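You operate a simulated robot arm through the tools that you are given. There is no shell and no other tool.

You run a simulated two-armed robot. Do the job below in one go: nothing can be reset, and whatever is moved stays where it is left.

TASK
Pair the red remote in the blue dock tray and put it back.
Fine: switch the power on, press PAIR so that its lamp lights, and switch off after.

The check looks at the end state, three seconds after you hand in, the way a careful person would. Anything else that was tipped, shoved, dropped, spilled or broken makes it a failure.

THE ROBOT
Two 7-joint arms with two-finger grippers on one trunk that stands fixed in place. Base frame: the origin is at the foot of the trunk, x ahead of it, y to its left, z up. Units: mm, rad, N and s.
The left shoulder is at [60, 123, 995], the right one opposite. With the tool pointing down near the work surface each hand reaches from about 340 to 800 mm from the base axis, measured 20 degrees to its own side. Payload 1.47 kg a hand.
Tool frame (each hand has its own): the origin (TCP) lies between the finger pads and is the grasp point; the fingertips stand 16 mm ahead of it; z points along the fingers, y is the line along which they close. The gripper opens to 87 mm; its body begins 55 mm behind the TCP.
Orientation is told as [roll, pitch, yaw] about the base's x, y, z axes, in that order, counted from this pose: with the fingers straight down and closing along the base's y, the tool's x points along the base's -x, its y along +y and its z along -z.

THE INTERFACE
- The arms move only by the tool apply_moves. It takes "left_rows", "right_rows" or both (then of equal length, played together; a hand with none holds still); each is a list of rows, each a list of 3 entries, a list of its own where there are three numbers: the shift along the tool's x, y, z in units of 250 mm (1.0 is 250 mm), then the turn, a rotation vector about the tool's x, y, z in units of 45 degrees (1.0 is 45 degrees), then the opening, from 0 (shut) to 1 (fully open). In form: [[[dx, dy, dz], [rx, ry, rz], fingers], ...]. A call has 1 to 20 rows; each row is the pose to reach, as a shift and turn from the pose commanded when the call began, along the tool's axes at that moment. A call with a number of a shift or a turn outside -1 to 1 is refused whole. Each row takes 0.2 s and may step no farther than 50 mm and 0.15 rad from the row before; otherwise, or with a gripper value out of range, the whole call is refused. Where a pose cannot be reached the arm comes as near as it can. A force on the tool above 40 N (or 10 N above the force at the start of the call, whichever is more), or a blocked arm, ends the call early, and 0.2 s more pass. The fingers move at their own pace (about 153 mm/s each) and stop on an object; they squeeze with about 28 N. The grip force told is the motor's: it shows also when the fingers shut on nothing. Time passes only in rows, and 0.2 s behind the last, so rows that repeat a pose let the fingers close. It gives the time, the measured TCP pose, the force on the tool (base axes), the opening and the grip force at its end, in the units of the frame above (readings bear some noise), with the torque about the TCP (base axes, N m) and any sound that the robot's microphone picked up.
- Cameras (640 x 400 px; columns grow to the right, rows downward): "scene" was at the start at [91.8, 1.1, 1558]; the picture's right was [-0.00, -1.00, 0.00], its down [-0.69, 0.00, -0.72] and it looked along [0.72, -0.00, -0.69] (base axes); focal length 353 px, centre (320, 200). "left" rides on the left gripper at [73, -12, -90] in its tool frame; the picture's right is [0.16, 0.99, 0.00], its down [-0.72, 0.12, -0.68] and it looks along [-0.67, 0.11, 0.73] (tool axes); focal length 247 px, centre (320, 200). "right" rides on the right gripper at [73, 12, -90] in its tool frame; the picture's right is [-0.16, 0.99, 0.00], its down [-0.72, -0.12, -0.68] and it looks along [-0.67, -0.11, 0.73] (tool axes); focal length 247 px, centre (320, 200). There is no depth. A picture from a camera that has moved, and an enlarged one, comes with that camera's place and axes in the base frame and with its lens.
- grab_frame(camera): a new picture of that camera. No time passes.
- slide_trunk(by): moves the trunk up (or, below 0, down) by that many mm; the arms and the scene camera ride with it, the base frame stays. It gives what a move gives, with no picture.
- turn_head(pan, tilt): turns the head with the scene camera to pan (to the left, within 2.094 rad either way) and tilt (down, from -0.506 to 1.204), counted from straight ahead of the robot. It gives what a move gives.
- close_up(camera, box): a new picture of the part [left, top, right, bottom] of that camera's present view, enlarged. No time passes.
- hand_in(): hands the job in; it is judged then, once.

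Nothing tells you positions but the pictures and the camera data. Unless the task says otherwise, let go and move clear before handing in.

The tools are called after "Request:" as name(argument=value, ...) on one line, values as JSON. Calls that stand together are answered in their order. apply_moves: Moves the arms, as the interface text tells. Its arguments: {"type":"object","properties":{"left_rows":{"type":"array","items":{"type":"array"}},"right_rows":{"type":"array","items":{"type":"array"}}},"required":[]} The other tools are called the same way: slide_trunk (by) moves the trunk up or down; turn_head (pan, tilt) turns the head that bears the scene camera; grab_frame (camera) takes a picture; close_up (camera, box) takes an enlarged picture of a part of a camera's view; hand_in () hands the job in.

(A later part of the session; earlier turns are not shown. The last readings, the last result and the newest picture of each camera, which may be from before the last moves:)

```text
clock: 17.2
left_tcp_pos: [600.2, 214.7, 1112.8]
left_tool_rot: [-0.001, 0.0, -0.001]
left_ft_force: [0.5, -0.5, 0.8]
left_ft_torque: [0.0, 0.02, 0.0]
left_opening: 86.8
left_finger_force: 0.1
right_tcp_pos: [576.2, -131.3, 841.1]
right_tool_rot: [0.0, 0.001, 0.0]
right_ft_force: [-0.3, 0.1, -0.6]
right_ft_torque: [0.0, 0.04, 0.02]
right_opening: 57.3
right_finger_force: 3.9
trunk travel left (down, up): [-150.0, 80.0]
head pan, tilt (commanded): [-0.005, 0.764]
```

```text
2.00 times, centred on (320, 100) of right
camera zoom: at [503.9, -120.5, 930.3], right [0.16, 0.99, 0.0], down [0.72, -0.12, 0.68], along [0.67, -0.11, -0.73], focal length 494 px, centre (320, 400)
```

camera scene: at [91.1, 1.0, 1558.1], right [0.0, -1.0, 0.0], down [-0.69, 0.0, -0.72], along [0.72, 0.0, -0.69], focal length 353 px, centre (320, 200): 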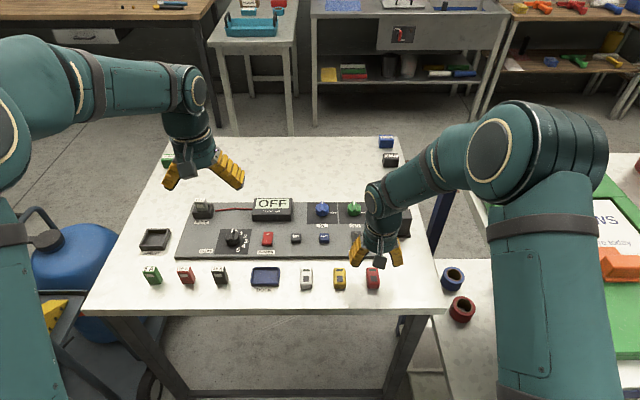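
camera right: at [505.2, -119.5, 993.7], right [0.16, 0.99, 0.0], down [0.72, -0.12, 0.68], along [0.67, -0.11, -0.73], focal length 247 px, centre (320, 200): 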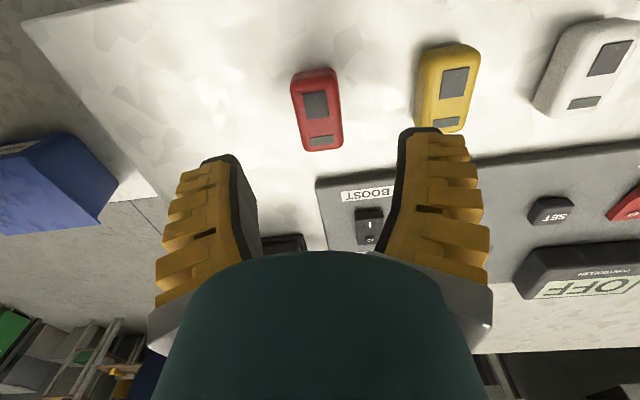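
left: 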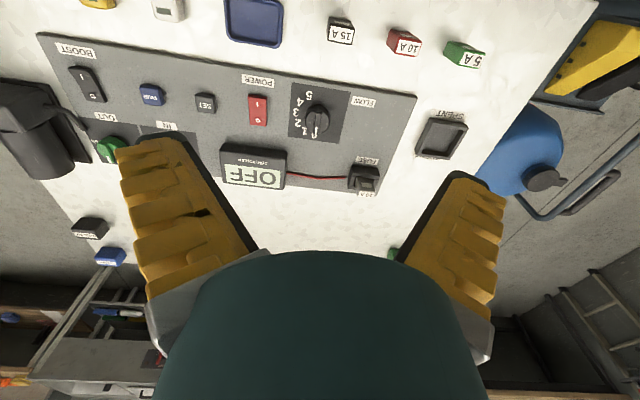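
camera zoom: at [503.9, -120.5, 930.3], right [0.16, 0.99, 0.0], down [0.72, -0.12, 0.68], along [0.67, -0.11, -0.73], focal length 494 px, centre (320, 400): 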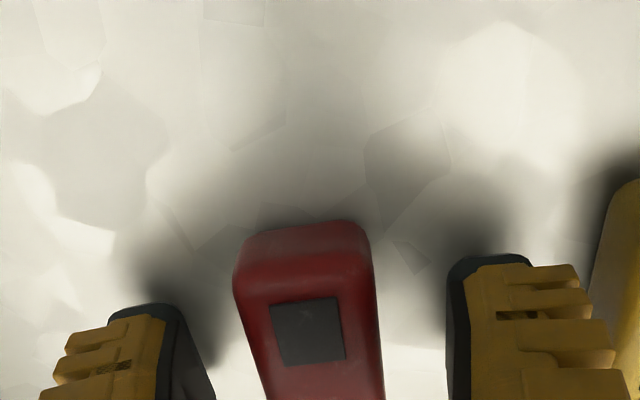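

Now the tips sit lower on the sides. I'll close here and test with a 4 mm lift again.

Request:
apply_moves(right_rows=[[[0, 0, 0], [0, 0, 0], 0.3], [[0, 0, 0], [0, 0, 0], 0.1], [[0, 0, 0], [0, 0, 0], 0.1], [[0, 0, 0], [0, 0, 0], 0.1]])

Request:
close_up(camera="scene", box=[340, 255, 404, 295])

```text
clock: 18.2
left_tcp_pos: [598.3, 214.9, 1113.6]
left_tool_rot: [0.0, 0.0, 0.002]
left_ft_force: [-0.3, -0.8, 0.5]
left_ft_torque: [0.02, 0.02, 0.01]
left_opening: 86.8
left_finger_force: 0.1
right_tcp_pos: [577.2, -130.3, 841.3]
right_tool_rot: [0.001, -0.001, 0.0]
right_ft_force: [1.8, -0.7, 11.4]
right_ft_torque: [-0.04, 0.13, -0.04]
right_opening: 23.9
right_finger_force: 28.0
trunk travel left (down, up): [-150.0, 80.0]
head pan, tilt (commanded): [-0.005, 0.764]
```

```text
10.00 times, centred on (372, 275) of scene
camera zoom: at [90.8, 1.3, 1558.1], right [0.0, -1.0, 0.0], down [-0.69, 0.0, -0.72], along [0.72, 0.0, -0.69], focal length 3531 px, centre (-200, -550)
```

zoom: 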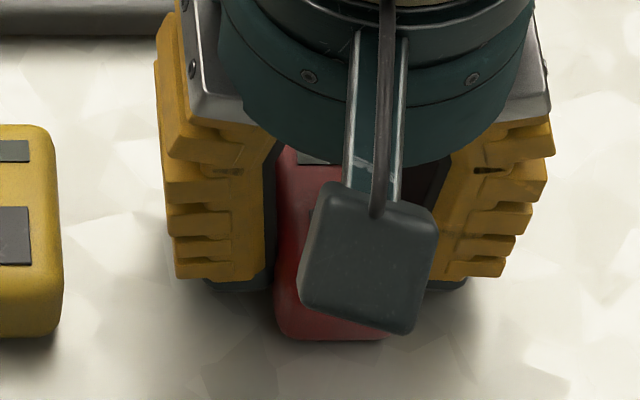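

Request:
apply_moves(right_rows=[[[0, 0, -0.006], [0, 0, 0], 0.05], [[0, 0, -0.012], [0, 0, 0], 0.05], [[0, 0, -0.02], [0, 0, 0], 0.05], [[0, 0, -0.02], [0, 0, 0], 0.05]])

Request:
close_up(camera="scene", box=[340, 255, 404, 295])

Request:
close_up(camera="right", box=[160, 0, 480, 200])

```text
clock: 19.2
left_tcp_pos: [598.5, 214.3, 1113.5]
left_tool_rot: [0.0, 0.001, 0.001]
left_ft_force: [0.4, -0.5, 0.9]
left_ft_torque: [0.01, 0.0, 0.02]
left_opening: 87.0
left_finger_force: 0.1
right_tcp_pos: [577.6, -132.0, 846.2]
right_tool_rot: [0.0, 0.0, 0.002]
right_ft_force: [-0.4, -0.1, -0.8]
right_ft_torque: [0.04, 0.0, 0.04]
right_opening: 21.3
right_finger_force: 28.5
trunk travel left (down, up): [-150.0, 80.0]
head pan, tilt (commanded): [-0.005, 0.764]
```

```text
10.00 times, centred on (372, 275) of scene
camera zoom: at [91.9, 1.1, 1558.0], right [0.0, -1.0, 0.0], down [-0.69, 0.0, -0.72], along [0.72, 0.0, -0.69], focal length 3531 px, centre (-200, -550)
```

zoom: 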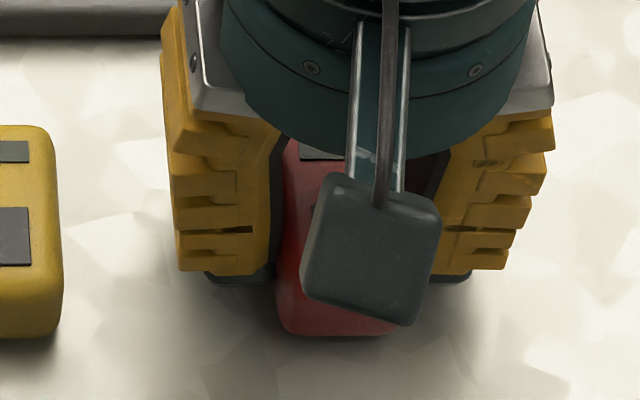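

```text
2.00 times, centred on (320, 100) of right
camera zoom: at [503.5, -120.5, 935.1], right [0.16, 0.99, 0.0], down [0.72, -0.12, 0.68], along [0.67, -0.11, -0.73], focal length 494 px, centre (320, 400)
```

zoom: 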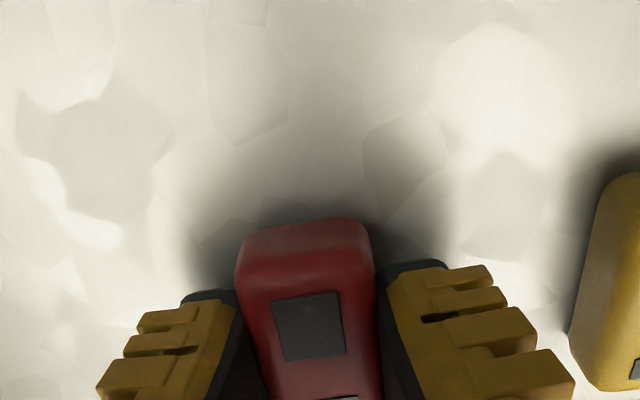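

The force now reads -0.8 N, which is about the remote's weight, and its bottom edge has risen in the picture. The grip does hold. I'll raise it higher slowly and verify.

Request:
apply_moves(right_rows=[[[0, 0, -0.02], [0, 0, 0], 0.05], [[0, 0, -0.06], [0, 0, 0], 0.05], [[0, 0, -0.12], [0, 0, 0], 0.05], [[0, 0, -0.2], [0, 0, 0], 0.05], [[0, 0, -0.3], [0, 0, 0], 0.05], [[0, 0, -0.4], [0, 0, 0], 0.05], [[0, 0, -0.4], [0, 0, 0], 0.05]])

Request:
close_up(camera="scene", box=[340, 220, 420, 270])

Request:
grab_frame(camera="right")

Request:
grab_frame(camera="scene")

```text
clock: 20.8
left_tcp_pos: [599.3, 214.9, 1113.7]
left_tool_rot: [-0.001, 0.002, 0.0]
left_ft_force: [0.6, 0.4, 0.5]
left_ft_torque: [0.03, -0.01, 0.03]
left_opening: 87.0
left_finger_force: 0.0
right_tcp_pos: [577.4, -132.0, 945.0]
right_tool_rot: [0.0, -0.001, 0.001]
right_ft_force: [-0.7, -0.7, 0.0]
right_ft_torque: [0.04, 0.0, 0.01]
right_opening: 11.6
right_finger_force: 5.5
trunk travel left (down, up): [-150.0, 80.0]
head pan, tilt (commanded): [-0.005, 0.764]
```

```text
8.00 times, centred on (380, 245) of scene
camera zoom: at [92.2, 1.1, 1558.0], right [0.0, -1.0, 0.0], down [-0.69, 0.0, -0.72], along [0.72, 0.0, -0.69], focal length 2825 px, centre (-160, -160)
```

zoom: 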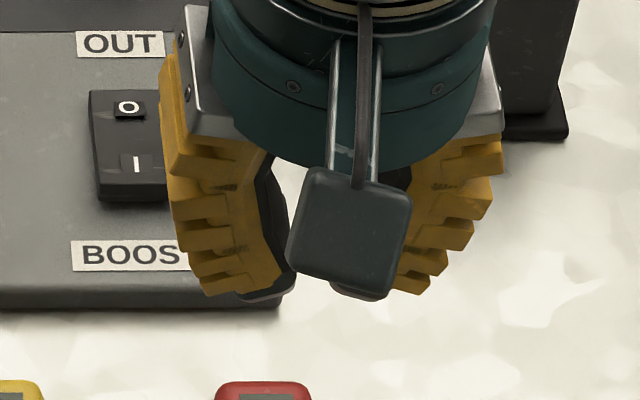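

```text
taken
camera right: at [504.2, -121.3, 1034.9], right [0.16, 0.99, 0.0], down [0.72, -0.12, 0.68], along [0.67, -0.11, -0.73], focal length 247 px, centre (320, 200)
```

right: 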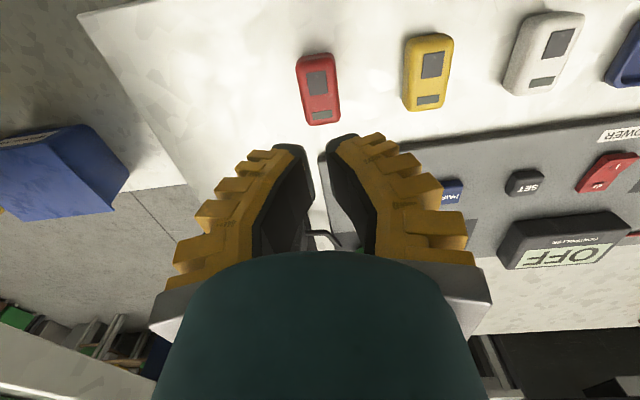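

```text
taken
camera scene: at [92.2, 1.1, 1558.0], right [0.0, -1.0, 0.0], down [-0.69, 0.0, -0.72], along [0.72, 0.0, -0.69], focal length 353 px, centre (320, 200)
```

scene: 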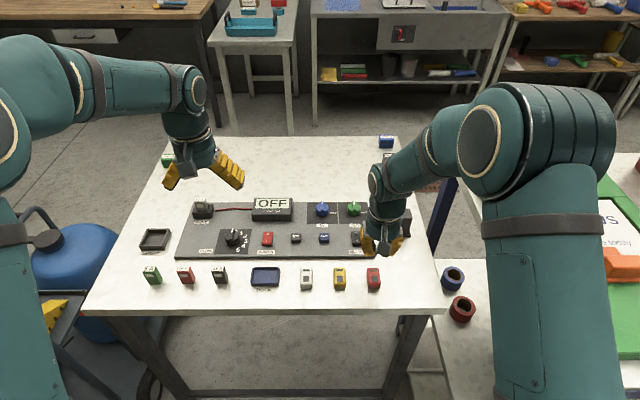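

The remote slipped out softly and is still standing on the table. The fingers flex at the tips, so I need to grip lower, with the remote up near the grasp point. I'll check where it sits now.

Request:
close_up(camera="scene", box=[340, 260, 404, 300])

Request:
close_up(camera="right", box=[270, 30, 382, 100])

Request:
close_up(camera="right", box=[160, 110, 480, 310])

```text
10.00 times, centred on (372, 280) of scene
camera zoom: at [92.2, 1.1, 1558.0], right [0.0, -1.0, 0.0], down [-0.69, 0.0, -0.72], along [0.72, 0.0, -0.69], focal length 3531 px, centre (-200, -600)
```

zoom: 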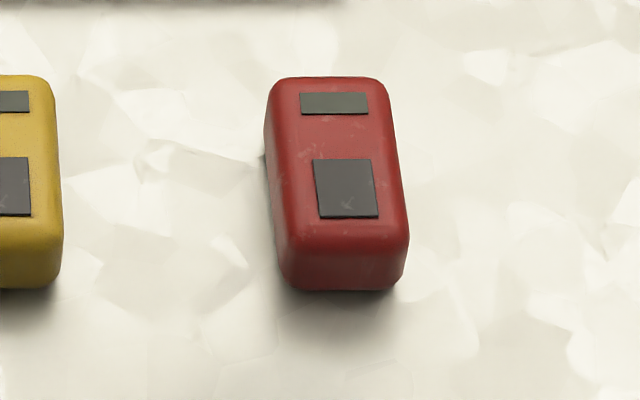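

```text
5.71 times, centred on (326, 65) of right
camera zoom: at [504.2, -121.3, 1034.9], right [0.16, 0.99, 0.0], down [0.72, -0.12, 0.68], along [0.67, -0.11, -0.73], focal length 1411 px, centre (286, 971)
```

zoom: 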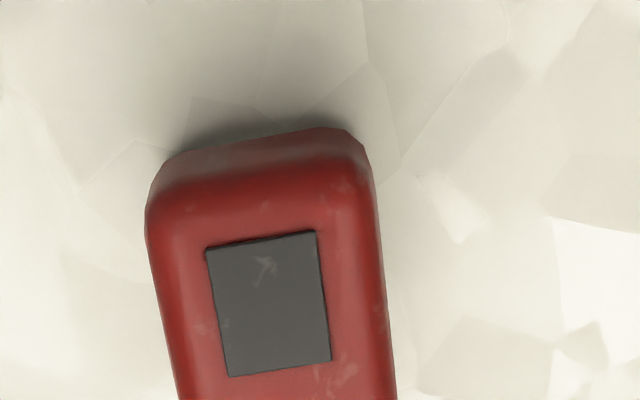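

```text
2.00 times, centred on (320, 210) of right
camera zoom: at [504.2, -121.3, 1034.9], right [0.16, 0.99, 0.0], down [0.72, -0.12, 0.68], along [0.67, -0.11, -0.73], focal length 494 px, centre (320, 180)
```

zoom: 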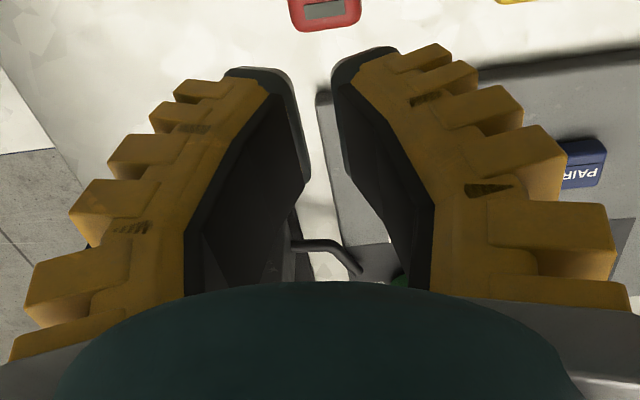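

The remote sits upright, about 1.6 mm and 0.9 mm off its original spot. I'll regrip as low as the table allows (TCP ≈ 836.5, tips about 2 mm above the table) so the remote is fully between the pads.

Request:
apply_moves(right_rows=[[[0, 0, 0], [0, 0, 0], 0.6], [[0, 0, 0.1], [0, 0, 0], 0.6], [[0, 0, 0.2], [0, 0, 0], 0.6], [[0, 0, 0.28], [0, 0, 0], 0.6], [[0, 0, 0.34], [0, 0, 0], 0.6], [[0, 0, 0.38], [0, 0, 0], 0.6], [[0, 0, 0.41], [0, 0, 0], 0.6], [[0, 0, 0.434], [0, 0, 0], 0.6], [[0, 0, 0.434], [0, 0, 0], 0.6]])

Request:
close_up(camera="scene", box=[340, 255, 404, 295])

Request:
close_up(camera="right", box=[160, 0, 480, 200])

```text
clock: 22.8
left_tcp_pos: [599.0, 214.4, 1113.2]
left_tool_rot: [0.0, 0.0, 0.0]
left_ft_force: [0.2, 0.3, -0.6]
left_ft_torque: [0.01, 0.0, 0.0]
left_opening: 87.1
left_finger_force: 0.1
right_tcp_pos: [578.1, -130.5, 836.8]
right_tool_rot: [-0.001, 0.001, 0.001]
right_ft_force: [0.2, -0.1, -0.6]
right_ft_torque: [0.01, -0.04, -0.04]
right_opening: 57.6
right_finger_force: 3.8
trunk travel left (down, up): [-150.0, 80.0]
head pan, tilt (commanded): [-0.005, 0.764]
```

```text
10.00 times, centred on (372, 275) of scene
camera zoom: at [91.7, 1.1, 1558.0], right [0.0, -1.0, 0.0], down [-0.69, 0.0, -0.72], along [0.72, 0.0, -0.69], focal length 3531 px, centre (-200, -550)
```

zoom: 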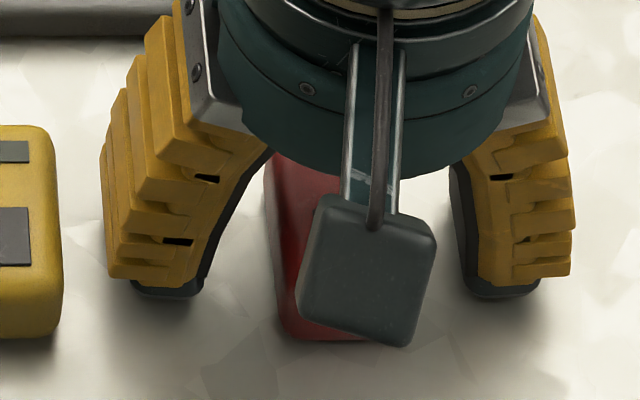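

```text
2.00 times, centred on (320, 100) of right
camera zoom: at [504.1, -120.5, 926.5], right [0.16, 0.99, 0.0], down [0.72, -0.12, 0.68], along [0.67, -0.11, -0.73], focal length 494 px, centre (320, 400)
```

zoom: 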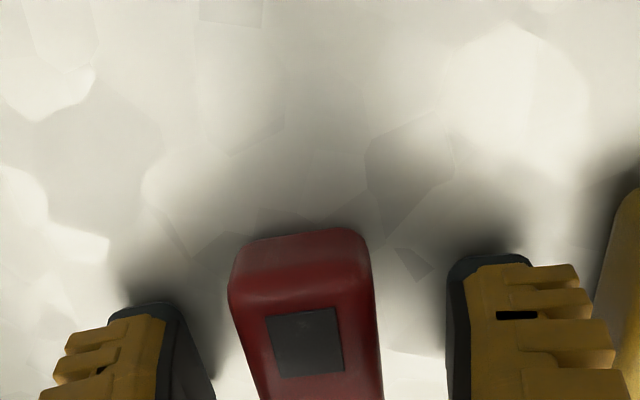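

Request:
apply_moves(right_rows=[[[0, 0, 0], [0, 0, 0], 0.3], [[0, 0, 0], [0, 0, 0], 0.1], [[0, 0, 0], [0, 0, 0], 0.05], [[0, 0, 0], [0, 0, 0], 0.05]])

Request:
close_up(camera="right", box=[160, 0, 480, 200])

```text
clock: 23.8
left_tcp_pos: [599.3, 215.2, 1113.7]
left_tool_rot: [0.0, 0.001, 0.001]
left_ft_force: [-0.4, -0.3, 0.1]
left_ft_torque: [-0.03, 0.0, 0.03]
left_opening: 86.9
left_finger_force: 0.0
right_tcp_pos: [577.6, -130.8, 836.7]
right_tool_rot: [0.0, -0.001, 0.002]
right_ft_force: [-0.3, -1.0, 11.4]
right_ft_torque: [0.0, 0.11, -0.01]
right_opening: 23.6
right_finger_force: 28.1
trunk travel left (down, up): [-150.0, 80.0]
head pan, tilt (commanded): [-0.005, 0.764]
```

```text
2.00 times, centred on (320, 100) of right
camera zoom: at [504.1, -120.4, 927.4], right [0.16, 0.99, 0.0], down [0.72, -0.12, 0.68], along [0.67, -0.11, -0.73], focal length 494 px, centre (320, 400)
```

zoom: 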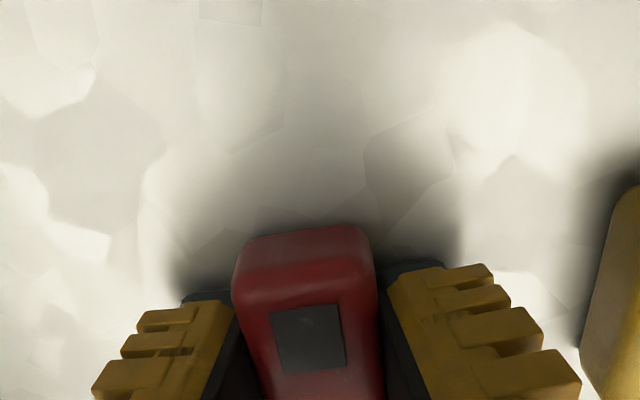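

Request:
apply_moves(right_rows=[[[0, 0, -0.004], [0, 0, 0], 0.0], [[0, 0, -0.008], [0, 0, 0], 0.0], [[0, 0, -0.012], [0, 0, 0], 0.0], [[0, 0, -0.012], [0, 0, 0], 0.0]])

Request:
close_up(camera="right", box=[160, 0, 480, 200])

Request:
close_up(camera="scene", box=[340, 255, 404, 295])

```text
clock: 24.8
left_tcp_pos: [598.6, 214.9, 1113.4]
left_tool_rot: [-0.001, 0.0, 0.0]
left_ft_force: [-0.3, -1.0, -0.4]
left_ft_torque: [-0.01, -0.01, 0.03]
left_opening: 87.1
left_finger_force: 0.0
right_tcp_pos: [577.2, -130.7, 839.7]
right_tool_rot: [0.0, 0.002, 0.002]
right_ft_force: [-0.1, -0.3, -0.3]
right_ft_torque: [-0.01, -0.03, -0.02]
right_opening: 21.0
right_finger_force: 28.1
trunk travel left (down, up): [-150.0, 80.0]
head pan, tilt (commanded): [-0.005, 0.764]
```

```text
2.00 times, centred on (320, 100) of right
camera zoom: at [503.9, -120.9, 929.7], right [0.16, 0.99, 0.0], down [0.72, -0.12, 0.68], along [0.67, -0.11, -0.73], focal length 494 px, centre (320, 400)
```

zoom: 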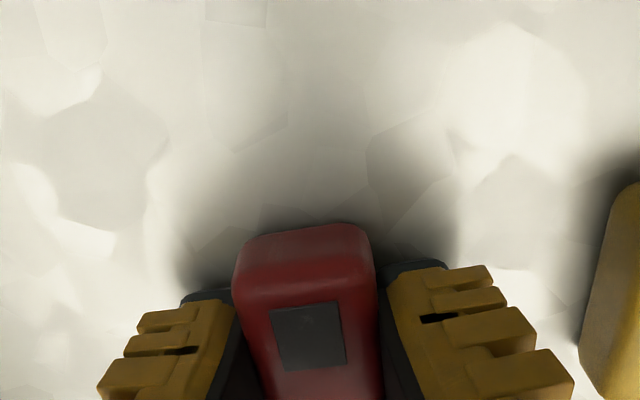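

```text
10.00 times, centred on (372, 275) of scene
camera zoom: at [91.8, 1.1, 1558.0], right [0.0, -1.0, 0.0], down [-0.69, 0.0, -0.72], along [0.72, 0.0, -0.69], focal length 3531 px, centre (-200, -550)
```

zoom: 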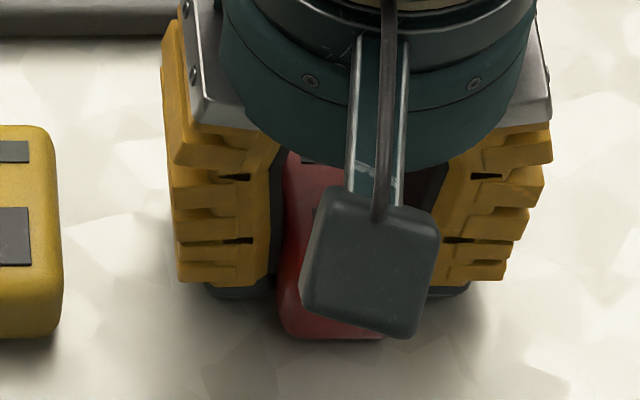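

Request:
apply_moves(right_rows=[[[0, 0, -0.004], [0, 0, 0], 0.0], [[0, 0, -0.008], [0, 0, 0], 0.0], [[0, 0, -0.012], [0, 0, 0], 0.0], [[0, 0, -0.016], [0, 0, 0], 0.0], [[0, 0, -0.02], [0, 0, 0], 0.0], [[0, 0, -0.024], [0, 0, 0], 0.0], [[0, 0, -0.024], [0, 0, 0], 0.0]])

Request:
close_up(camera="right", box=[160, 0, 480, 200])

Request:
close_up(camera="scene", box=[340, 255, 404, 295])

```text
clock: 26.4
left_tcp_pos: [600.5, 214.7, 1113.4]
left_tool_rot: [-0.001, 0.0, 0.0]
left_ft_force: [0.1, -0.2, -0.5]
left_ft_torque: [0.01, -0.03, -0.01]
left_opening: 87.1
left_finger_force: 0.1
right_tcp_pos: [578.5, -130.9, 846.1]
right_tool_rot: [0.001, 0.001, 0.002]
right_ft_force: [0.6, 0.0, 0.1]
right_ft_torque: [0.02, -0.01, 0.02]
right_opening: 20.5
right_finger_force: 27.8
trunk travel left (down, up): [-150.0, 80.0]
head pan, tilt (commanded): [-0.005, 0.764]
```

```text
2.00 times, centred on (320, 100) of right
camera zoom: at [504.4, -120.3, 936.0], right [0.16, 0.99, 0.0], down [0.72, -0.12, 0.68], along [0.67, -0.11, -0.73], focal length 494 px, centre (320, 400)
```

zoom: 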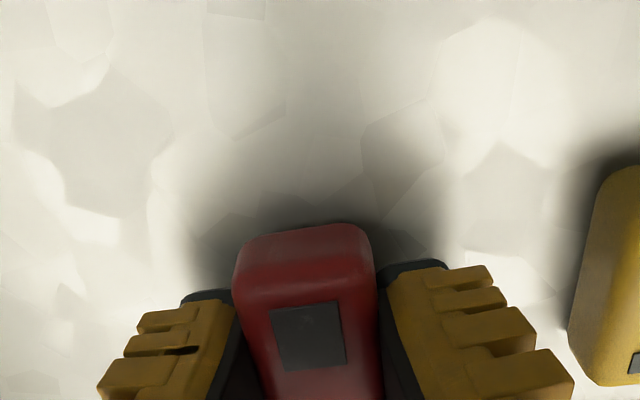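

```text
10.00 times, centred on (372, 275) of scene
camera zoom: at [91.9, 1.1, 1558.0], right [0.0, -1.0, 0.0], down [-0.69, 0.0, -0.72], along [0.72, 0.0, -0.69], focal length 3531 px, centre (-200, -550)
```

zoom: 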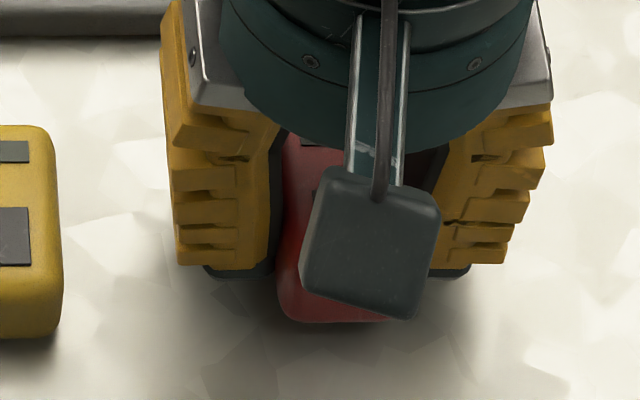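

The remote is now moving with the hand (its image in the hand camera is unchanged, and its bottom has risen about 6 mm). I'll continue slowly and watch for creep.

Request:
apply_moves(right_rows=[[[0, 0, -0.008], [0, 0, 0], 0.0], [[0, 0, -0.016], [0, 0, 0], 0.0], [[0, 0, -0.024], [0, 0, 0], 0.0], [[0, 0, -0.032], [0, 0, 0], 0.0], [[0, 0, -0.04], [0, 0, 0], 0.0], [[0, 0, -0.04], [0, 0, 0], 0.0], [[0, 0, -0.04], [0, 0, 0], 0.0]])

Request:
close_up(camera="right", box=[160, 0, 480, 200])

Request:
close_up(camera="scene", box=[340, 250, 404, 290])

```text
clock: 28.0
left_tcp_pos: [599.5, 215.0, 1113.0]
left_tool_rot: [0.0, 0.0, 0.0]
left_ft_force: [1.1, -0.5, 0.0]
left_ft_torque: [0.01, 0.0, 0.01]
left_opening: 86.9
left_finger_force: 0.0
right_tcp_pos: [578.3, -131.3, 856.4]
right_tool_rot: [0.001, 0.0, 0.0]
right_ft_force: [-0.3, -0.2, -0.6]
right_ft_torque: [0.01, 0.02, 0.0]
right_opening: 21.0
right_finger_force: 27.7
trunk travel left (down, up): [-150.0, 80.0]
head pan, tilt (commanded): [-0.005, 0.764]
```

```text
2.00 times, centred on (320, 100) of right
camera zoom: at [504.2, -120.3, 946.6], right [0.16, 0.99, 0.0], down [0.72, -0.12, 0.68], along [0.67, -0.11, -0.73], focal length 494 px, centre (320, 400)
```

zoom: 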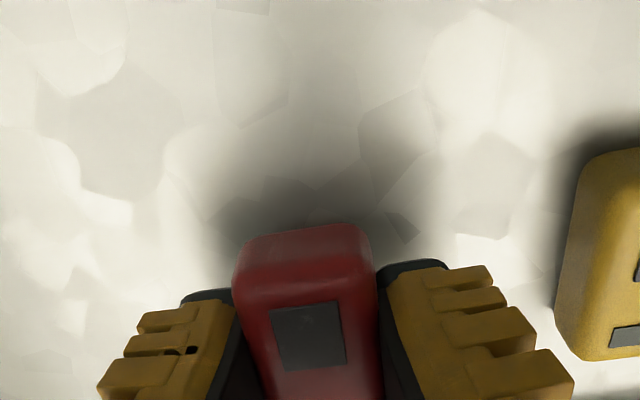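

```text
10.00 times, centred on (372, 270) of scene
camera zoom: at [91.8, 1.1, 1558.0], right [0.0, -1.0, 0.0], down [-0.69, 0.0, -0.72], along [0.72, 0.0, -0.69], focal length 3531 px, centre (-200, -500)
```

zoom: 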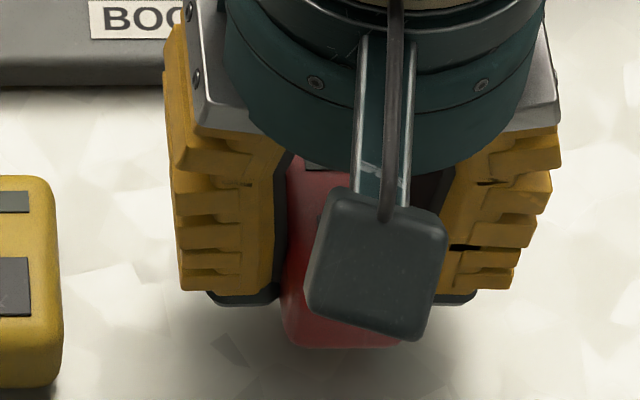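

The low grip holds the remote firmly. Next I'll raise it while turning the hand 45° counter-clockwise (first half of the 90° turn), and move the left hand away to the left so the arms don't meet over the dock.

Request:
apply_moves(right_rows=[[[0, 0, -0.026], [0, 0, 0], 0.0], [[0, 0, -0.052], [0, 0, 0], 0.0], [[0, 0, -0.078], [0, 0, -0.125], 0.0], [[0, 0, -0.104], [0, 0, -0.25], 0.0], [[0, 0, -0.13], [0, 0, -0.375], 0.0], [[0, 0, -0.156], [0, 0, -0.5], 0.0], [[0, 0, -0.182], [0, 0, -0.625], 0.0], [[0, 0, -0.208], [0, 0, -0.75], 0.0], [[0, 0, -0.234], [0, 0, -0.875], 0.0], [[0, 0, -0.26], [0, 0, -1.0], 0.0], [[0, 0, -0.26], [0, 0, -1.0], 0.0]], left_rows=[[[0, 0.06, 0], [0, 0, 0], 0.5], [[0, 0.12, 0], [0, 0, 0], 0.2], [[0, 0.18, 0], [0, 0, 0], 0.0], [[0, 0.24, 0], [0, 0, 0], 0.0], [[0, 0.3, 0], [0, 0, 0], 0.0], [[0, 0.36, 0], [0, 0, 0], 0.0], [[0, 0.42, 0], [0, 0, 0], 0.0], [[0, 0.48, 0], [0, 0, 0], 0.0], [[0, 0.54, 0], [0, 0, 0], 0.0], [[0, 0.6, 0], [0, 0, 0], 0.0], [[0, 0.6, 0], [0, 0, 0], 0.0]])

Request:
grab_frame(camera="scene")

Request:
grab_frame(camera="right")

```text
clock: 30.4
left_tcp_pos: [599.9, 364.8, 1114.1]
left_tool_rot: [0.0, 0.0, 0.0]
left_ft_force: [0.5, -0.3, -0.1]
left_ft_torque: [0.01, -0.01, 0.01]
left_opening: 0.1
left_finger_force: 27.9
right_tcp_pos: [577.6, -130.7, 920.7]
right_tool_rot: [-0.001, 0.001, 0.788]
right_ft_force: [0.0, -0.7, -0.8]
right_ft_torque: [0.02, 0.01, -0.01]
right_opening: 21.0
right_finger_force: 28.2
trunk travel left (down, up): [-150.0, 80.0]
head pan, tilt (commanded): [-0.005, 0.764]
```

```text
taken
camera scene: at [91.8, 1.0, 1558.0], right [0.0, -1.0, 0.0], down [-0.69, 0.0, -0.72], along [0.72, 0.0, -0.69], focal length 353 px, centre (320, 200)
```

scene: 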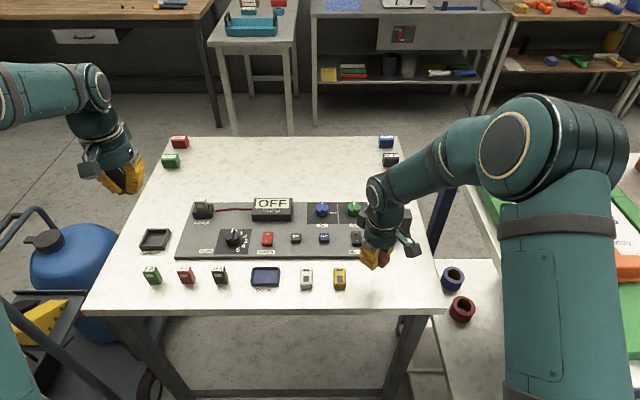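

```text
taken
camera right: at [517.6, -175.6, 1010.9], right [-0.59, 0.81, 0.0], down [0.59, 0.43, 0.68], along [0.55, 0.4, -0.73], focal length 247 px, centre (320, 200)
```

right: 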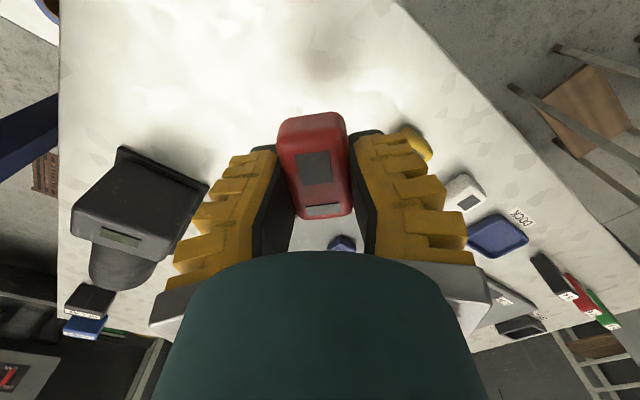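

The remote is held securely. I'll finish the turn to 90° while moving left to a viewing spot just right of the dock.

Request:
apply_moves(right_rows=[[[-0.0465, 0.0451, 0], [0, 0, -0.1], 0.0], [[-0.093, 0.0902, 0], [0, 0, -0.2], 0.0], [[-0.1395, 0.1353, 0], [0, 0, -0.3], 0.0], [[-0.186, 0.1804, 0], [0, 0, -0.4], 0.0], [[-0.2325, 0.2255, 0], [0, 0, -0.5], 0.0], [[-0.279, 0.2706, 0], [0, 0, -0.6], 0.0], [[-0.3255, 0.3157, 0], [0, 0, -0.7], 0.0], [[-0.372, 0.3608, 0], [0, 0, -0.8], 0.0], [[-0.4185, 0.4059, 0], [0, 0, -0.9], 0.0], [[-0.465, 0.451, 0], [0, 0, -1.0], 0.0], [[-0.465, 0.451, 0], [0, 0, -1.0], 0.0]])

Request:
grab_frame(camera="scene")

Request:
grab_frame(camera="right")

Request:
close_up(camera="right", box=[220, 20, 420, 145])

```text
clock: 32.8
left_tcp_pos: [599.3, 364.5, 1114.6]
left_tool_rot: [0.001, -0.001, -0.001]
left_ft_force: [-0.4, -0.7, 0.1]
left_ft_torque: [-0.03, 0.0, 0.02]
left_opening: 0.2
left_finger_force: 27.8
right_tcp_pos: [578.6, 31.5, 920.8]
right_tool_rot: [0.001, 0.0, 1.573]
right_ft_force: [0.3, -0.3, 0.1]
right_ft_torque: [0.0, 0.03, 0.0]
right_opening: 20.6
right_finger_force: 27.8
trunk travel left (down, up): [-150.0, 80.0]
head pan, tilt (commanded): [-0.005, 0.764]
```

```text
taken
camera scene: at [91.9, 0.9, 1558.0], right [0.0, -1.0, 0.0], down [-0.69, 0.0, -0.72], along [0.72, 0.0, -0.69], focal length 353 px, centre (320, 200)
```

scene: 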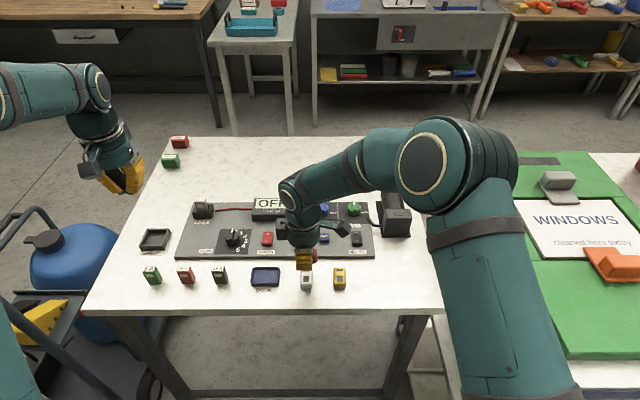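

```text
taken
camera right: at [566.7, -42.7, 1010.4], right [-0.99, 0.16, 0.0], down [0.12, 0.72, 0.68], along [0.11, 0.67, -0.73], focal length 247 px, centre (320, 200)
```

right: 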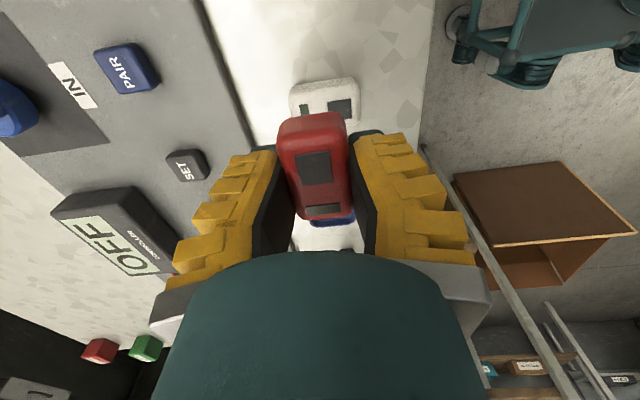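

```text
3.20 times, centred on (320, 82) of right
camera zoom: at [566.7, -42.7, 1010.4], right [-0.99, 0.16, 0.0], down [0.12, 0.72, 0.68], along [0.11, 0.67, -0.73], focal length 790 px, centre (320, 576)
```

zoom: 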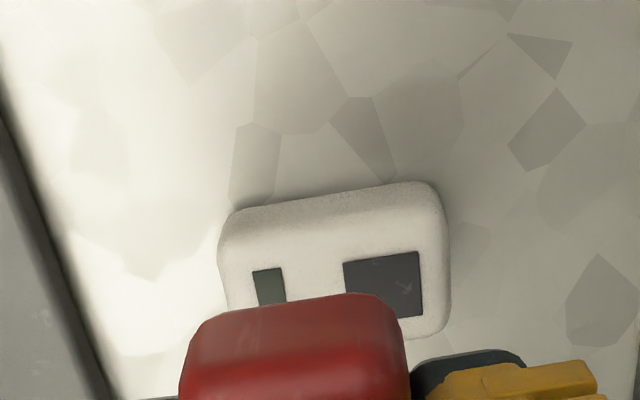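

The dock is hidden below the remote in the hand camera, so I'll move over it (x≈587.5, y≈132), stay high, and use the scene camera to compare the remote and dock edges directly.

Request:
apply_moves(right_rows=[[[-0.08, -0.006, 0], [0, 0, 0], 0.0], [[-0.16, -0.012, 0], [0, 0, 0], 0.0], [[-0.24, -0.018, 0], [0, 0, 0], 0.0], [[-0.32, -0.024, 0], [0, 0, 0], 0.0], [[-0.4056, -0.0308, 0], [0, 0, 0], 0.0], [[-0.4056, -0.0308, 0.06], [0, 0, 0], 0.0], [[-0.4056, -0.0308, 0.12], [0, 0, 0], 0.0], [[-0.4056, -0.0308, 0.18], [0, 0, 0], 0.0], [[-0.4056, -0.0308, 0.18], [0, 0, 0], 0.0]])

Request:
close_up(camera="scene", box=[225, 250, 305, 300])

Request:
close_up(camera="right", box=[200, 60, 440, 210])

Request:
grab_frame(camera="left")

```text
clock: 34.8
left_tcp_pos: [600.2, 366.6, 1113.5]
left_tool_rot: [0.0, 0.002, 0.001]
left_ft_force: [0.1, 0.9, -0.8]
left_ft_torque: [0.01, -0.03, -0.01]
left_opening: 0.0
left_finger_force: 27.6
right_tcp_pos: [586.0, 132.7, 875.4]
right_tool_rot: [0.002, -0.001, 1.57]
right_ft_force: [-0.2, 0.6, -1.1]
right_ft_torque: [-0.01, 0.04, -0.01]
right_opening: 20.8
right_finger_force: 28.1
trunk travel left (down, up): [-150.0, 80.0]
head pan, tilt (commanded): [-0.005, 0.764]
```

```text
8.00 times, centred on (265, 275) of scene
camera zoom: at [91.6, 1.2, 1558.1], right [0.0, -1.0, 0.0], down [-0.69, 0.0, -0.72], along [0.72, 0.0, -0.69], focal length 2825 px, centre (760, -400)
```

zoom: 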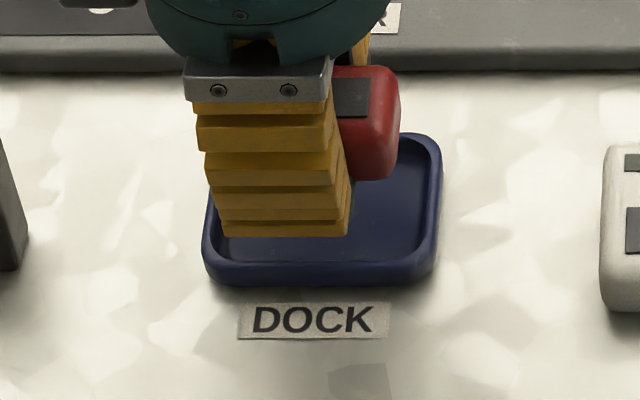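

```text
2.67 times, centred on (320, 135) of right
camera zoom: at [574.1, 58.6, 965.2], right [-0.99, 0.16, 0.0], down [0.12, 0.72, 0.68], along [0.11, 0.67, -0.73], focal length 659 px, centre (320, 373)
```

zoom: 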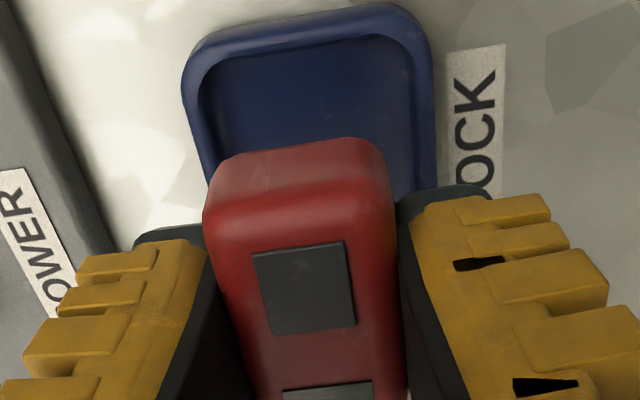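

```text
taken
camera left: at [527.3, 353.7, 1202.3], right [-0.16, 0.99, 0.0], down [0.72, 0.12, 0.68], along [0.67, 0.11, -0.73], focal length 247 px, centre (320, 200)
```

left: 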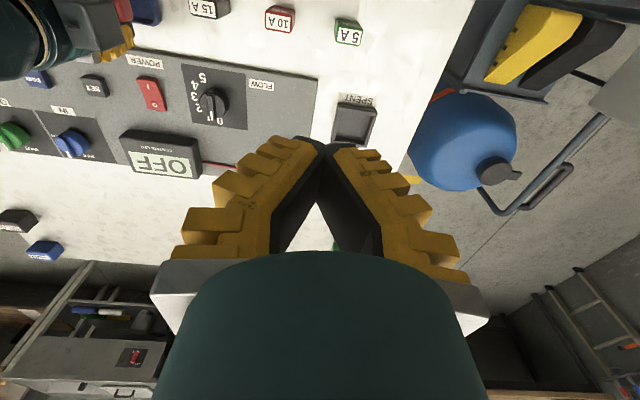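

In the hand camera, the dock's centre line is about 2 mm nearer to me than the remote, and the remote sits about 2 mm right of the grip centre. I'll correct both and lower to just above the rim to recheck.

Request:
apply_moves(right_rows=[[[-0.0088, 0.008, 0.03], [0, 0, 0], 0.0], [[-0.0088, 0.008, 0.06], [0, 0, 0], 0.0], [[-0.0088, 0.008, 0.09], [0, 0, 0], 0.0], [[-0.0088, 0.008, 0.104], [0, 0, 0], 0.0], [[-0.0088, 0.008, 0.104], [0, 0, 0], 0.0]])

Request:
close_up(camera="scene", box=[225, 255, 305, 305])

Request:
close_up(camera="right", box=[200, 40, 440, 190])

Request:
close_up(camera="left", box=[60, 0, 188, 80])

```text
clock: 36.0
left_tcp_pos: [599.0, 365.7, 1114.0]
left_tool_rot: [-0.002, 0.002, 0.0]
left_ft_force: [-0.8, 0.0, 0.3]
left_ft_torque: [0.02, 0.02, 0.02]
left_opening: 0.0
left_finger_force: 28.0
right_tcp_pos: [583.8, 135.1, 850.4]
right_tool_rot: [-0.001, 0.0, 1.573]
right_ft_force: [0.1, -0.5, -0.7]
right_ft_torque: [-0.02, -0.01, 0.01]
right_opening: 20.6
right_finger_force: 28.4
trunk travel left (down, up): [-150.0, 80.0]
head pan, tilt (commanded): [-0.005, 0.764]
```

```text
8.00 times, centred on (265, 280) of scene
camera zoom: at [91.9, 1.1, 1558.0], right [0.0, -1.0, 0.0], down [-0.69, 0.0, -0.72], along [0.72, 0.0, -0.69], focal length 2825 px, centre (760, -440)
```

zoom: 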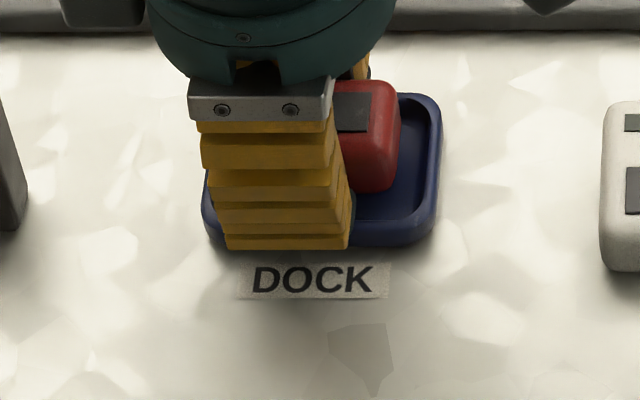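

```text
2.67 times, centred on (320, 115) of right
camera zoom: at [572.9, 60.8, 939.8], right [-0.99, 0.16, 0.0], down [0.12, 0.72, 0.68], along [0.11, 0.67, -0.73], focal length 659 px, centre (320, 427)
```

zoom: 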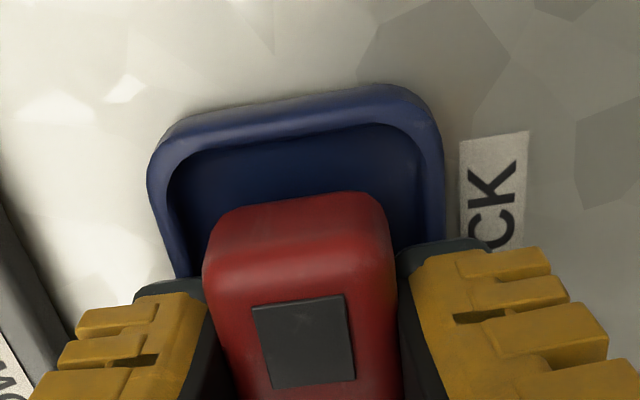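

```text
5.00 times, centred on (124, 40) of left
camera zoom: at [527.5, 353.7, 1202.2], right [-0.16, 0.99, 0.0], down [0.72, 0.12, 0.68], along [0.67, 0.11, -0.73], focal length 1235 px, centre (1300, 1000)
```

zoom: 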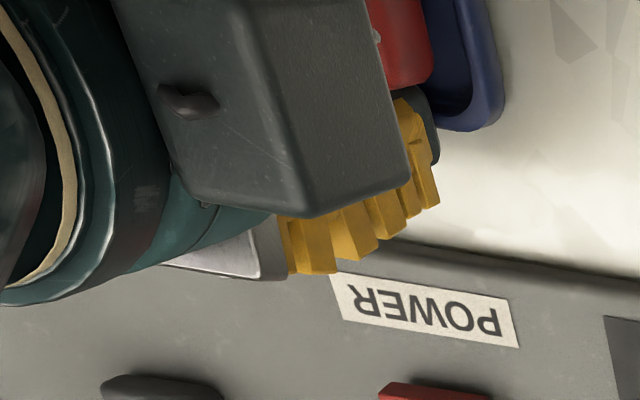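

In the hand camera, the remote is centred over the dock in both directions (within about 1–2 mm, clearance ±4.5). I'll nudge it 1 mm away from me and lower until the tips are just above the rim.

Request:
apply_moves(right_rows=[[[0, -0.004, 0.006], [0, 0, 0], 0.0], [[0, -0.004, 0.012], [0, 0, 0], 0.0], [[0, -0.004, 0.017], [0, 0, 0], 0.0], [[0, -0.004, 0.017], [0, 0, 0], 0.0]])

Request:
close_up(camera="scene", box=[225, 255, 305, 305])

Request:
close_up(camera="right", box=[200, 40, 440, 190])

```text
clock: 37.0
left_tcp_pos: [597.8, 365.7, 1114.7]
left_tool_rot: [-0.001, -0.002, 0.0]
left_ft_force: [0.4, 0.4, 0.4]
left_ft_torque: [-0.03, 0.04, 0.0]
left_opening: 0.0
left_finger_force: 27.7
right_tcp_pos: [585.6, 135.9, 847.8]
right_tool_rot: [-0.004, -0.002, 1.57]
right_ft_force: [-2.4, 0.8, 20.3]
right_ft_torque: [-0.01, 0.08, 0.09]
right_opening: 20.9
right_finger_force: 28.2
trunk travel left (down, up): [-150.0, 80.0]
head pan, tilt (commanded): [-0.005, 0.764]
```

```text
8.00 times, centred on (265, 280) of scene
camera zoom: at [89.8, 0.8, 1558.3], right [0.0, -1.0, 0.0], down [-0.69, 0.0, -0.72], along [0.72, 0.0, -0.69], focal length 2825 px, centre (760, -440)
```

zoom: 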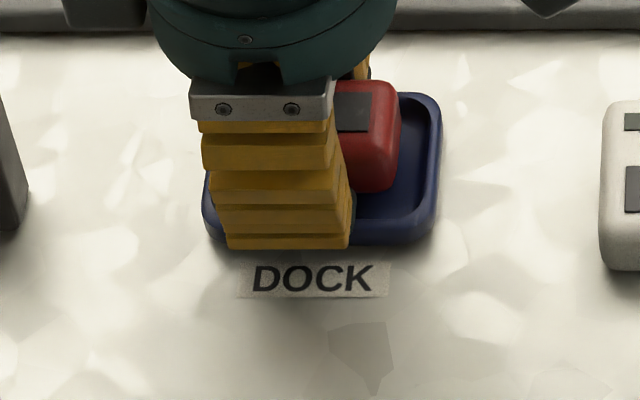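

```text
2.67 times, centred on (320, 115) of right
camera zoom: at [573.2, 60.7, 938.0], right [-0.99, 0.16, 0.0], down [0.11, 0.72, 0.68], along [0.11, 0.67, -0.73], focal length 659 px, centre (320, 427)
```

zoom: 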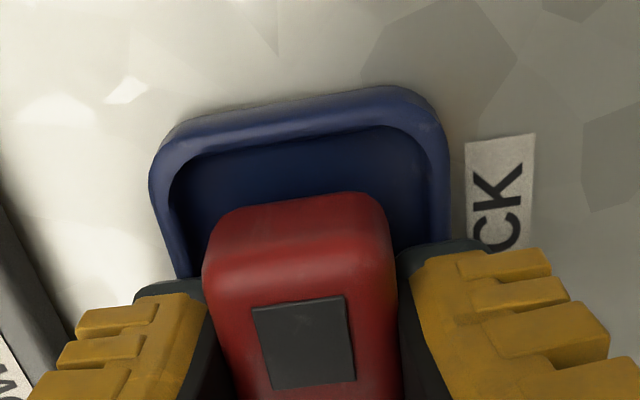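

Both fingertips are now resting on the dock rim (20 N, nearly centred), so the remote's underside is just inside the tray. I'll back off about 2 mm to unload the rim, then open gently and rise.

Request:
apply_moves(right_rows=[[[0, 0, -0.009], [0, 0, 0], 0.0], [[0, 0, -0.009], [0, 0, 0], 0.0]])

```text
clock: 37.6
left_tcp_pos: [598.5, 365.2, 1113.7]
left_tool_rot: [0.002, 0.0, 0.001]
left_ft_force: [-0.5, -0.1, -0.6]
left_ft_torque: [0.01, 0.0, -0.02]
left_opening: 0.0
left_finger_force: 27.8
right_tcp_pos: [585.4, 134.7, 849.1]
right_tool_rot: [0.0, -0.002, 1.569]
right_ft_force: [-1.6, 4.2, 12.5]
right_ft_torque: [0.05, 0.04, -0.1]
right_opening: 21.0
right_finger_force: 27.9
trunk travel left (down, up): [-150.0, 80.0]
head pan, tilt (commanded): [-0.005, 0.764]
```

Request:
apply_moves(right_rows=[[[0, 0, -0.005], [0, 0, 0], 0.0], [[0, 0, -0.005], [0, 0, 0], 0.0]])

Request:
close_up(camera="scene", box=[225, 255, 305, 305])

Request:
close_up(camera="right", box=[200, 40, 440, 190])

```text
clock: 38.2
left_tcp_pos: [598.3, 365.7, 1114.6]
left_tool_rot: [0.002, 0.001, 0.001]
left_ft_force: [0.1, -0.8, 0.1]
left_ft_torque: [-0.04, -0.03, 0.01]
left_opening: 0.0
left_finger_force: 27.6
right_tcp_pos: [586.1, 134.0, 849.5]
right_tool_rot: [0.002, 0.002, 1.571]
right_ft_force: [-0.9, 1.0, 2.1]
right_ft_torque: [0.04, -0.01, 0.03]
right_opening: 20.7
right_finger_force: 28.0
trunk travel left (down, up): [-150.0, 80.0]
head pan, tilt (commanded): [-0.005, 0.764]
```

```text
8.00 times, centred on (265, 280) of scene
camera zoom: at [91.6, 1.2, 1558.0], right [0.0, -1.0, 0.0], down [-0.69, 0.0, -0.72], along [0.72, 0.0, -0.69], focal length 2825 px, centre (760, -440)
```

zoom: 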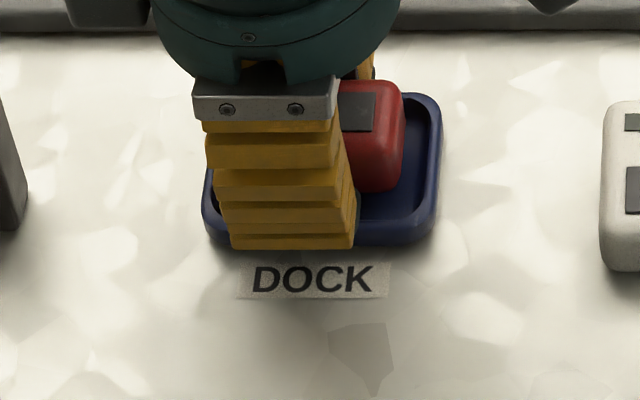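

```text
2.67 times, centred on (320, 115) of right
camera zoom: at [573.7, 59.8, 938.7], right [-0.99, 0.16, 0.0], down [0.12, 0.72, 0.68], along [0.11, 0.67, -0.73], focal length 659 px, centre (320, 427)
```

zoom: 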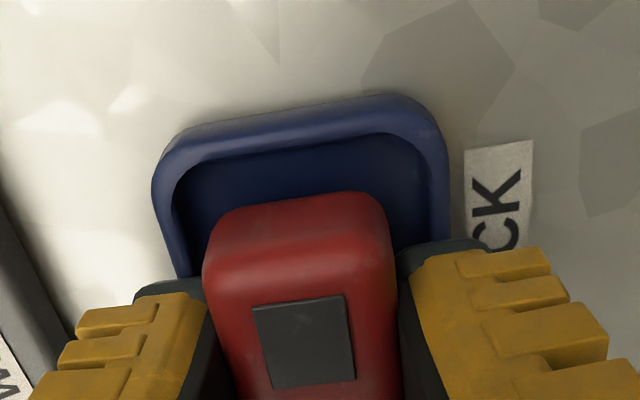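

The load is now about 2 N. I'll open the fingers to release the remote into the tray, then look before rising.

Request:
apply_moves(right_rows=[[[0, 0, 0], [0, 0, 0], 0.3], [[0, 0, 0], [0, 0, 0], 0.4], [[0, 0, 0], [0, 0, 0], 0.5], [[0, 0, 0], [0, 0, 0], 0.5]])

Request:
close_up(camera="scene", box=[225, 255, 305, 305])

Request:
close_up(camera="right", box=[200, 40, 440, 190])

```text
clock: 39.2
left_tcp_pos: [599.3, 365.4, 1112.9]
left_tool_rot: [0.0, 0.001, -0.001]
left_ft_force: [0.8, 0.0, -0.3]
left_ft_torque: [0.01, 0.03, 0.0]
left_opening: 0.2
left_finger_force: 28.1
right_tcp_pos: [586.8, 134.8, 849.4]
right_tool_rot: [-0.001, -0.003, 1.57]
right_ft_force: [-0.5, 0.0, 0.3]
right_ft_torque: [0.01, -0.03, 0.02]
right_opening: 49.3
right_finger_force: 3.5
trunk travel left (down, up): [-150.0, 80.0]
head pan, tilt (commanded): [-0.005, 0.764]
```

```text
8.00 times, centred on (265, 280) of scene
camera zoom: at [91.9, 1.1, 1558.0], right [0.0, -1.0, 0.0], down [-0.69, 0.0, -0.72], along [0.72, 0.0, -0.69], focal length 2825 px, centre (760, -440)
```

zoom: 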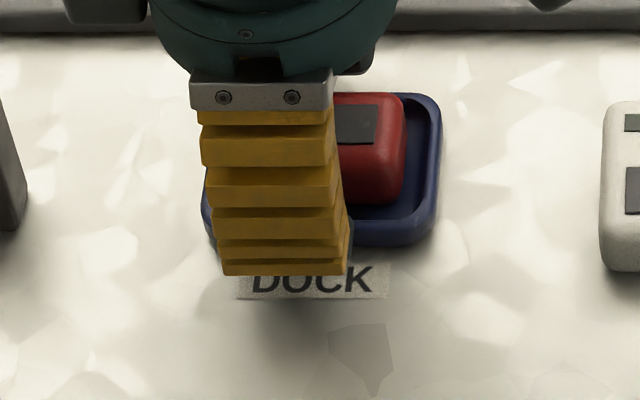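

```text
2.67 times, centred on (320, 115) of right
camera zoom: at [574.2, 60.3, 939.5], right [-0.99, 0.16, 0.0], down [0.12, 0.72, 0.68], along [0.11, 0.67, -0.73], focal length 659 px, centre (320, 427)
```

zoom: 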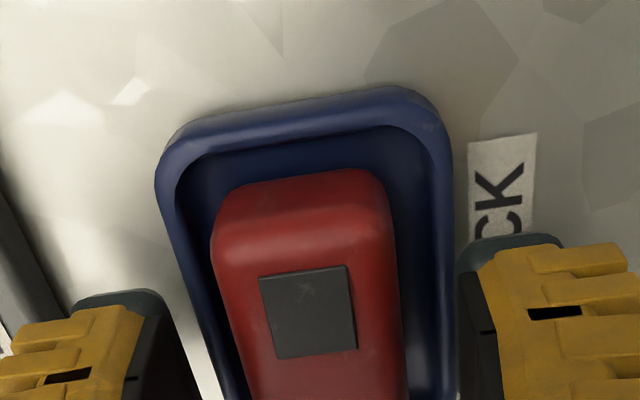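

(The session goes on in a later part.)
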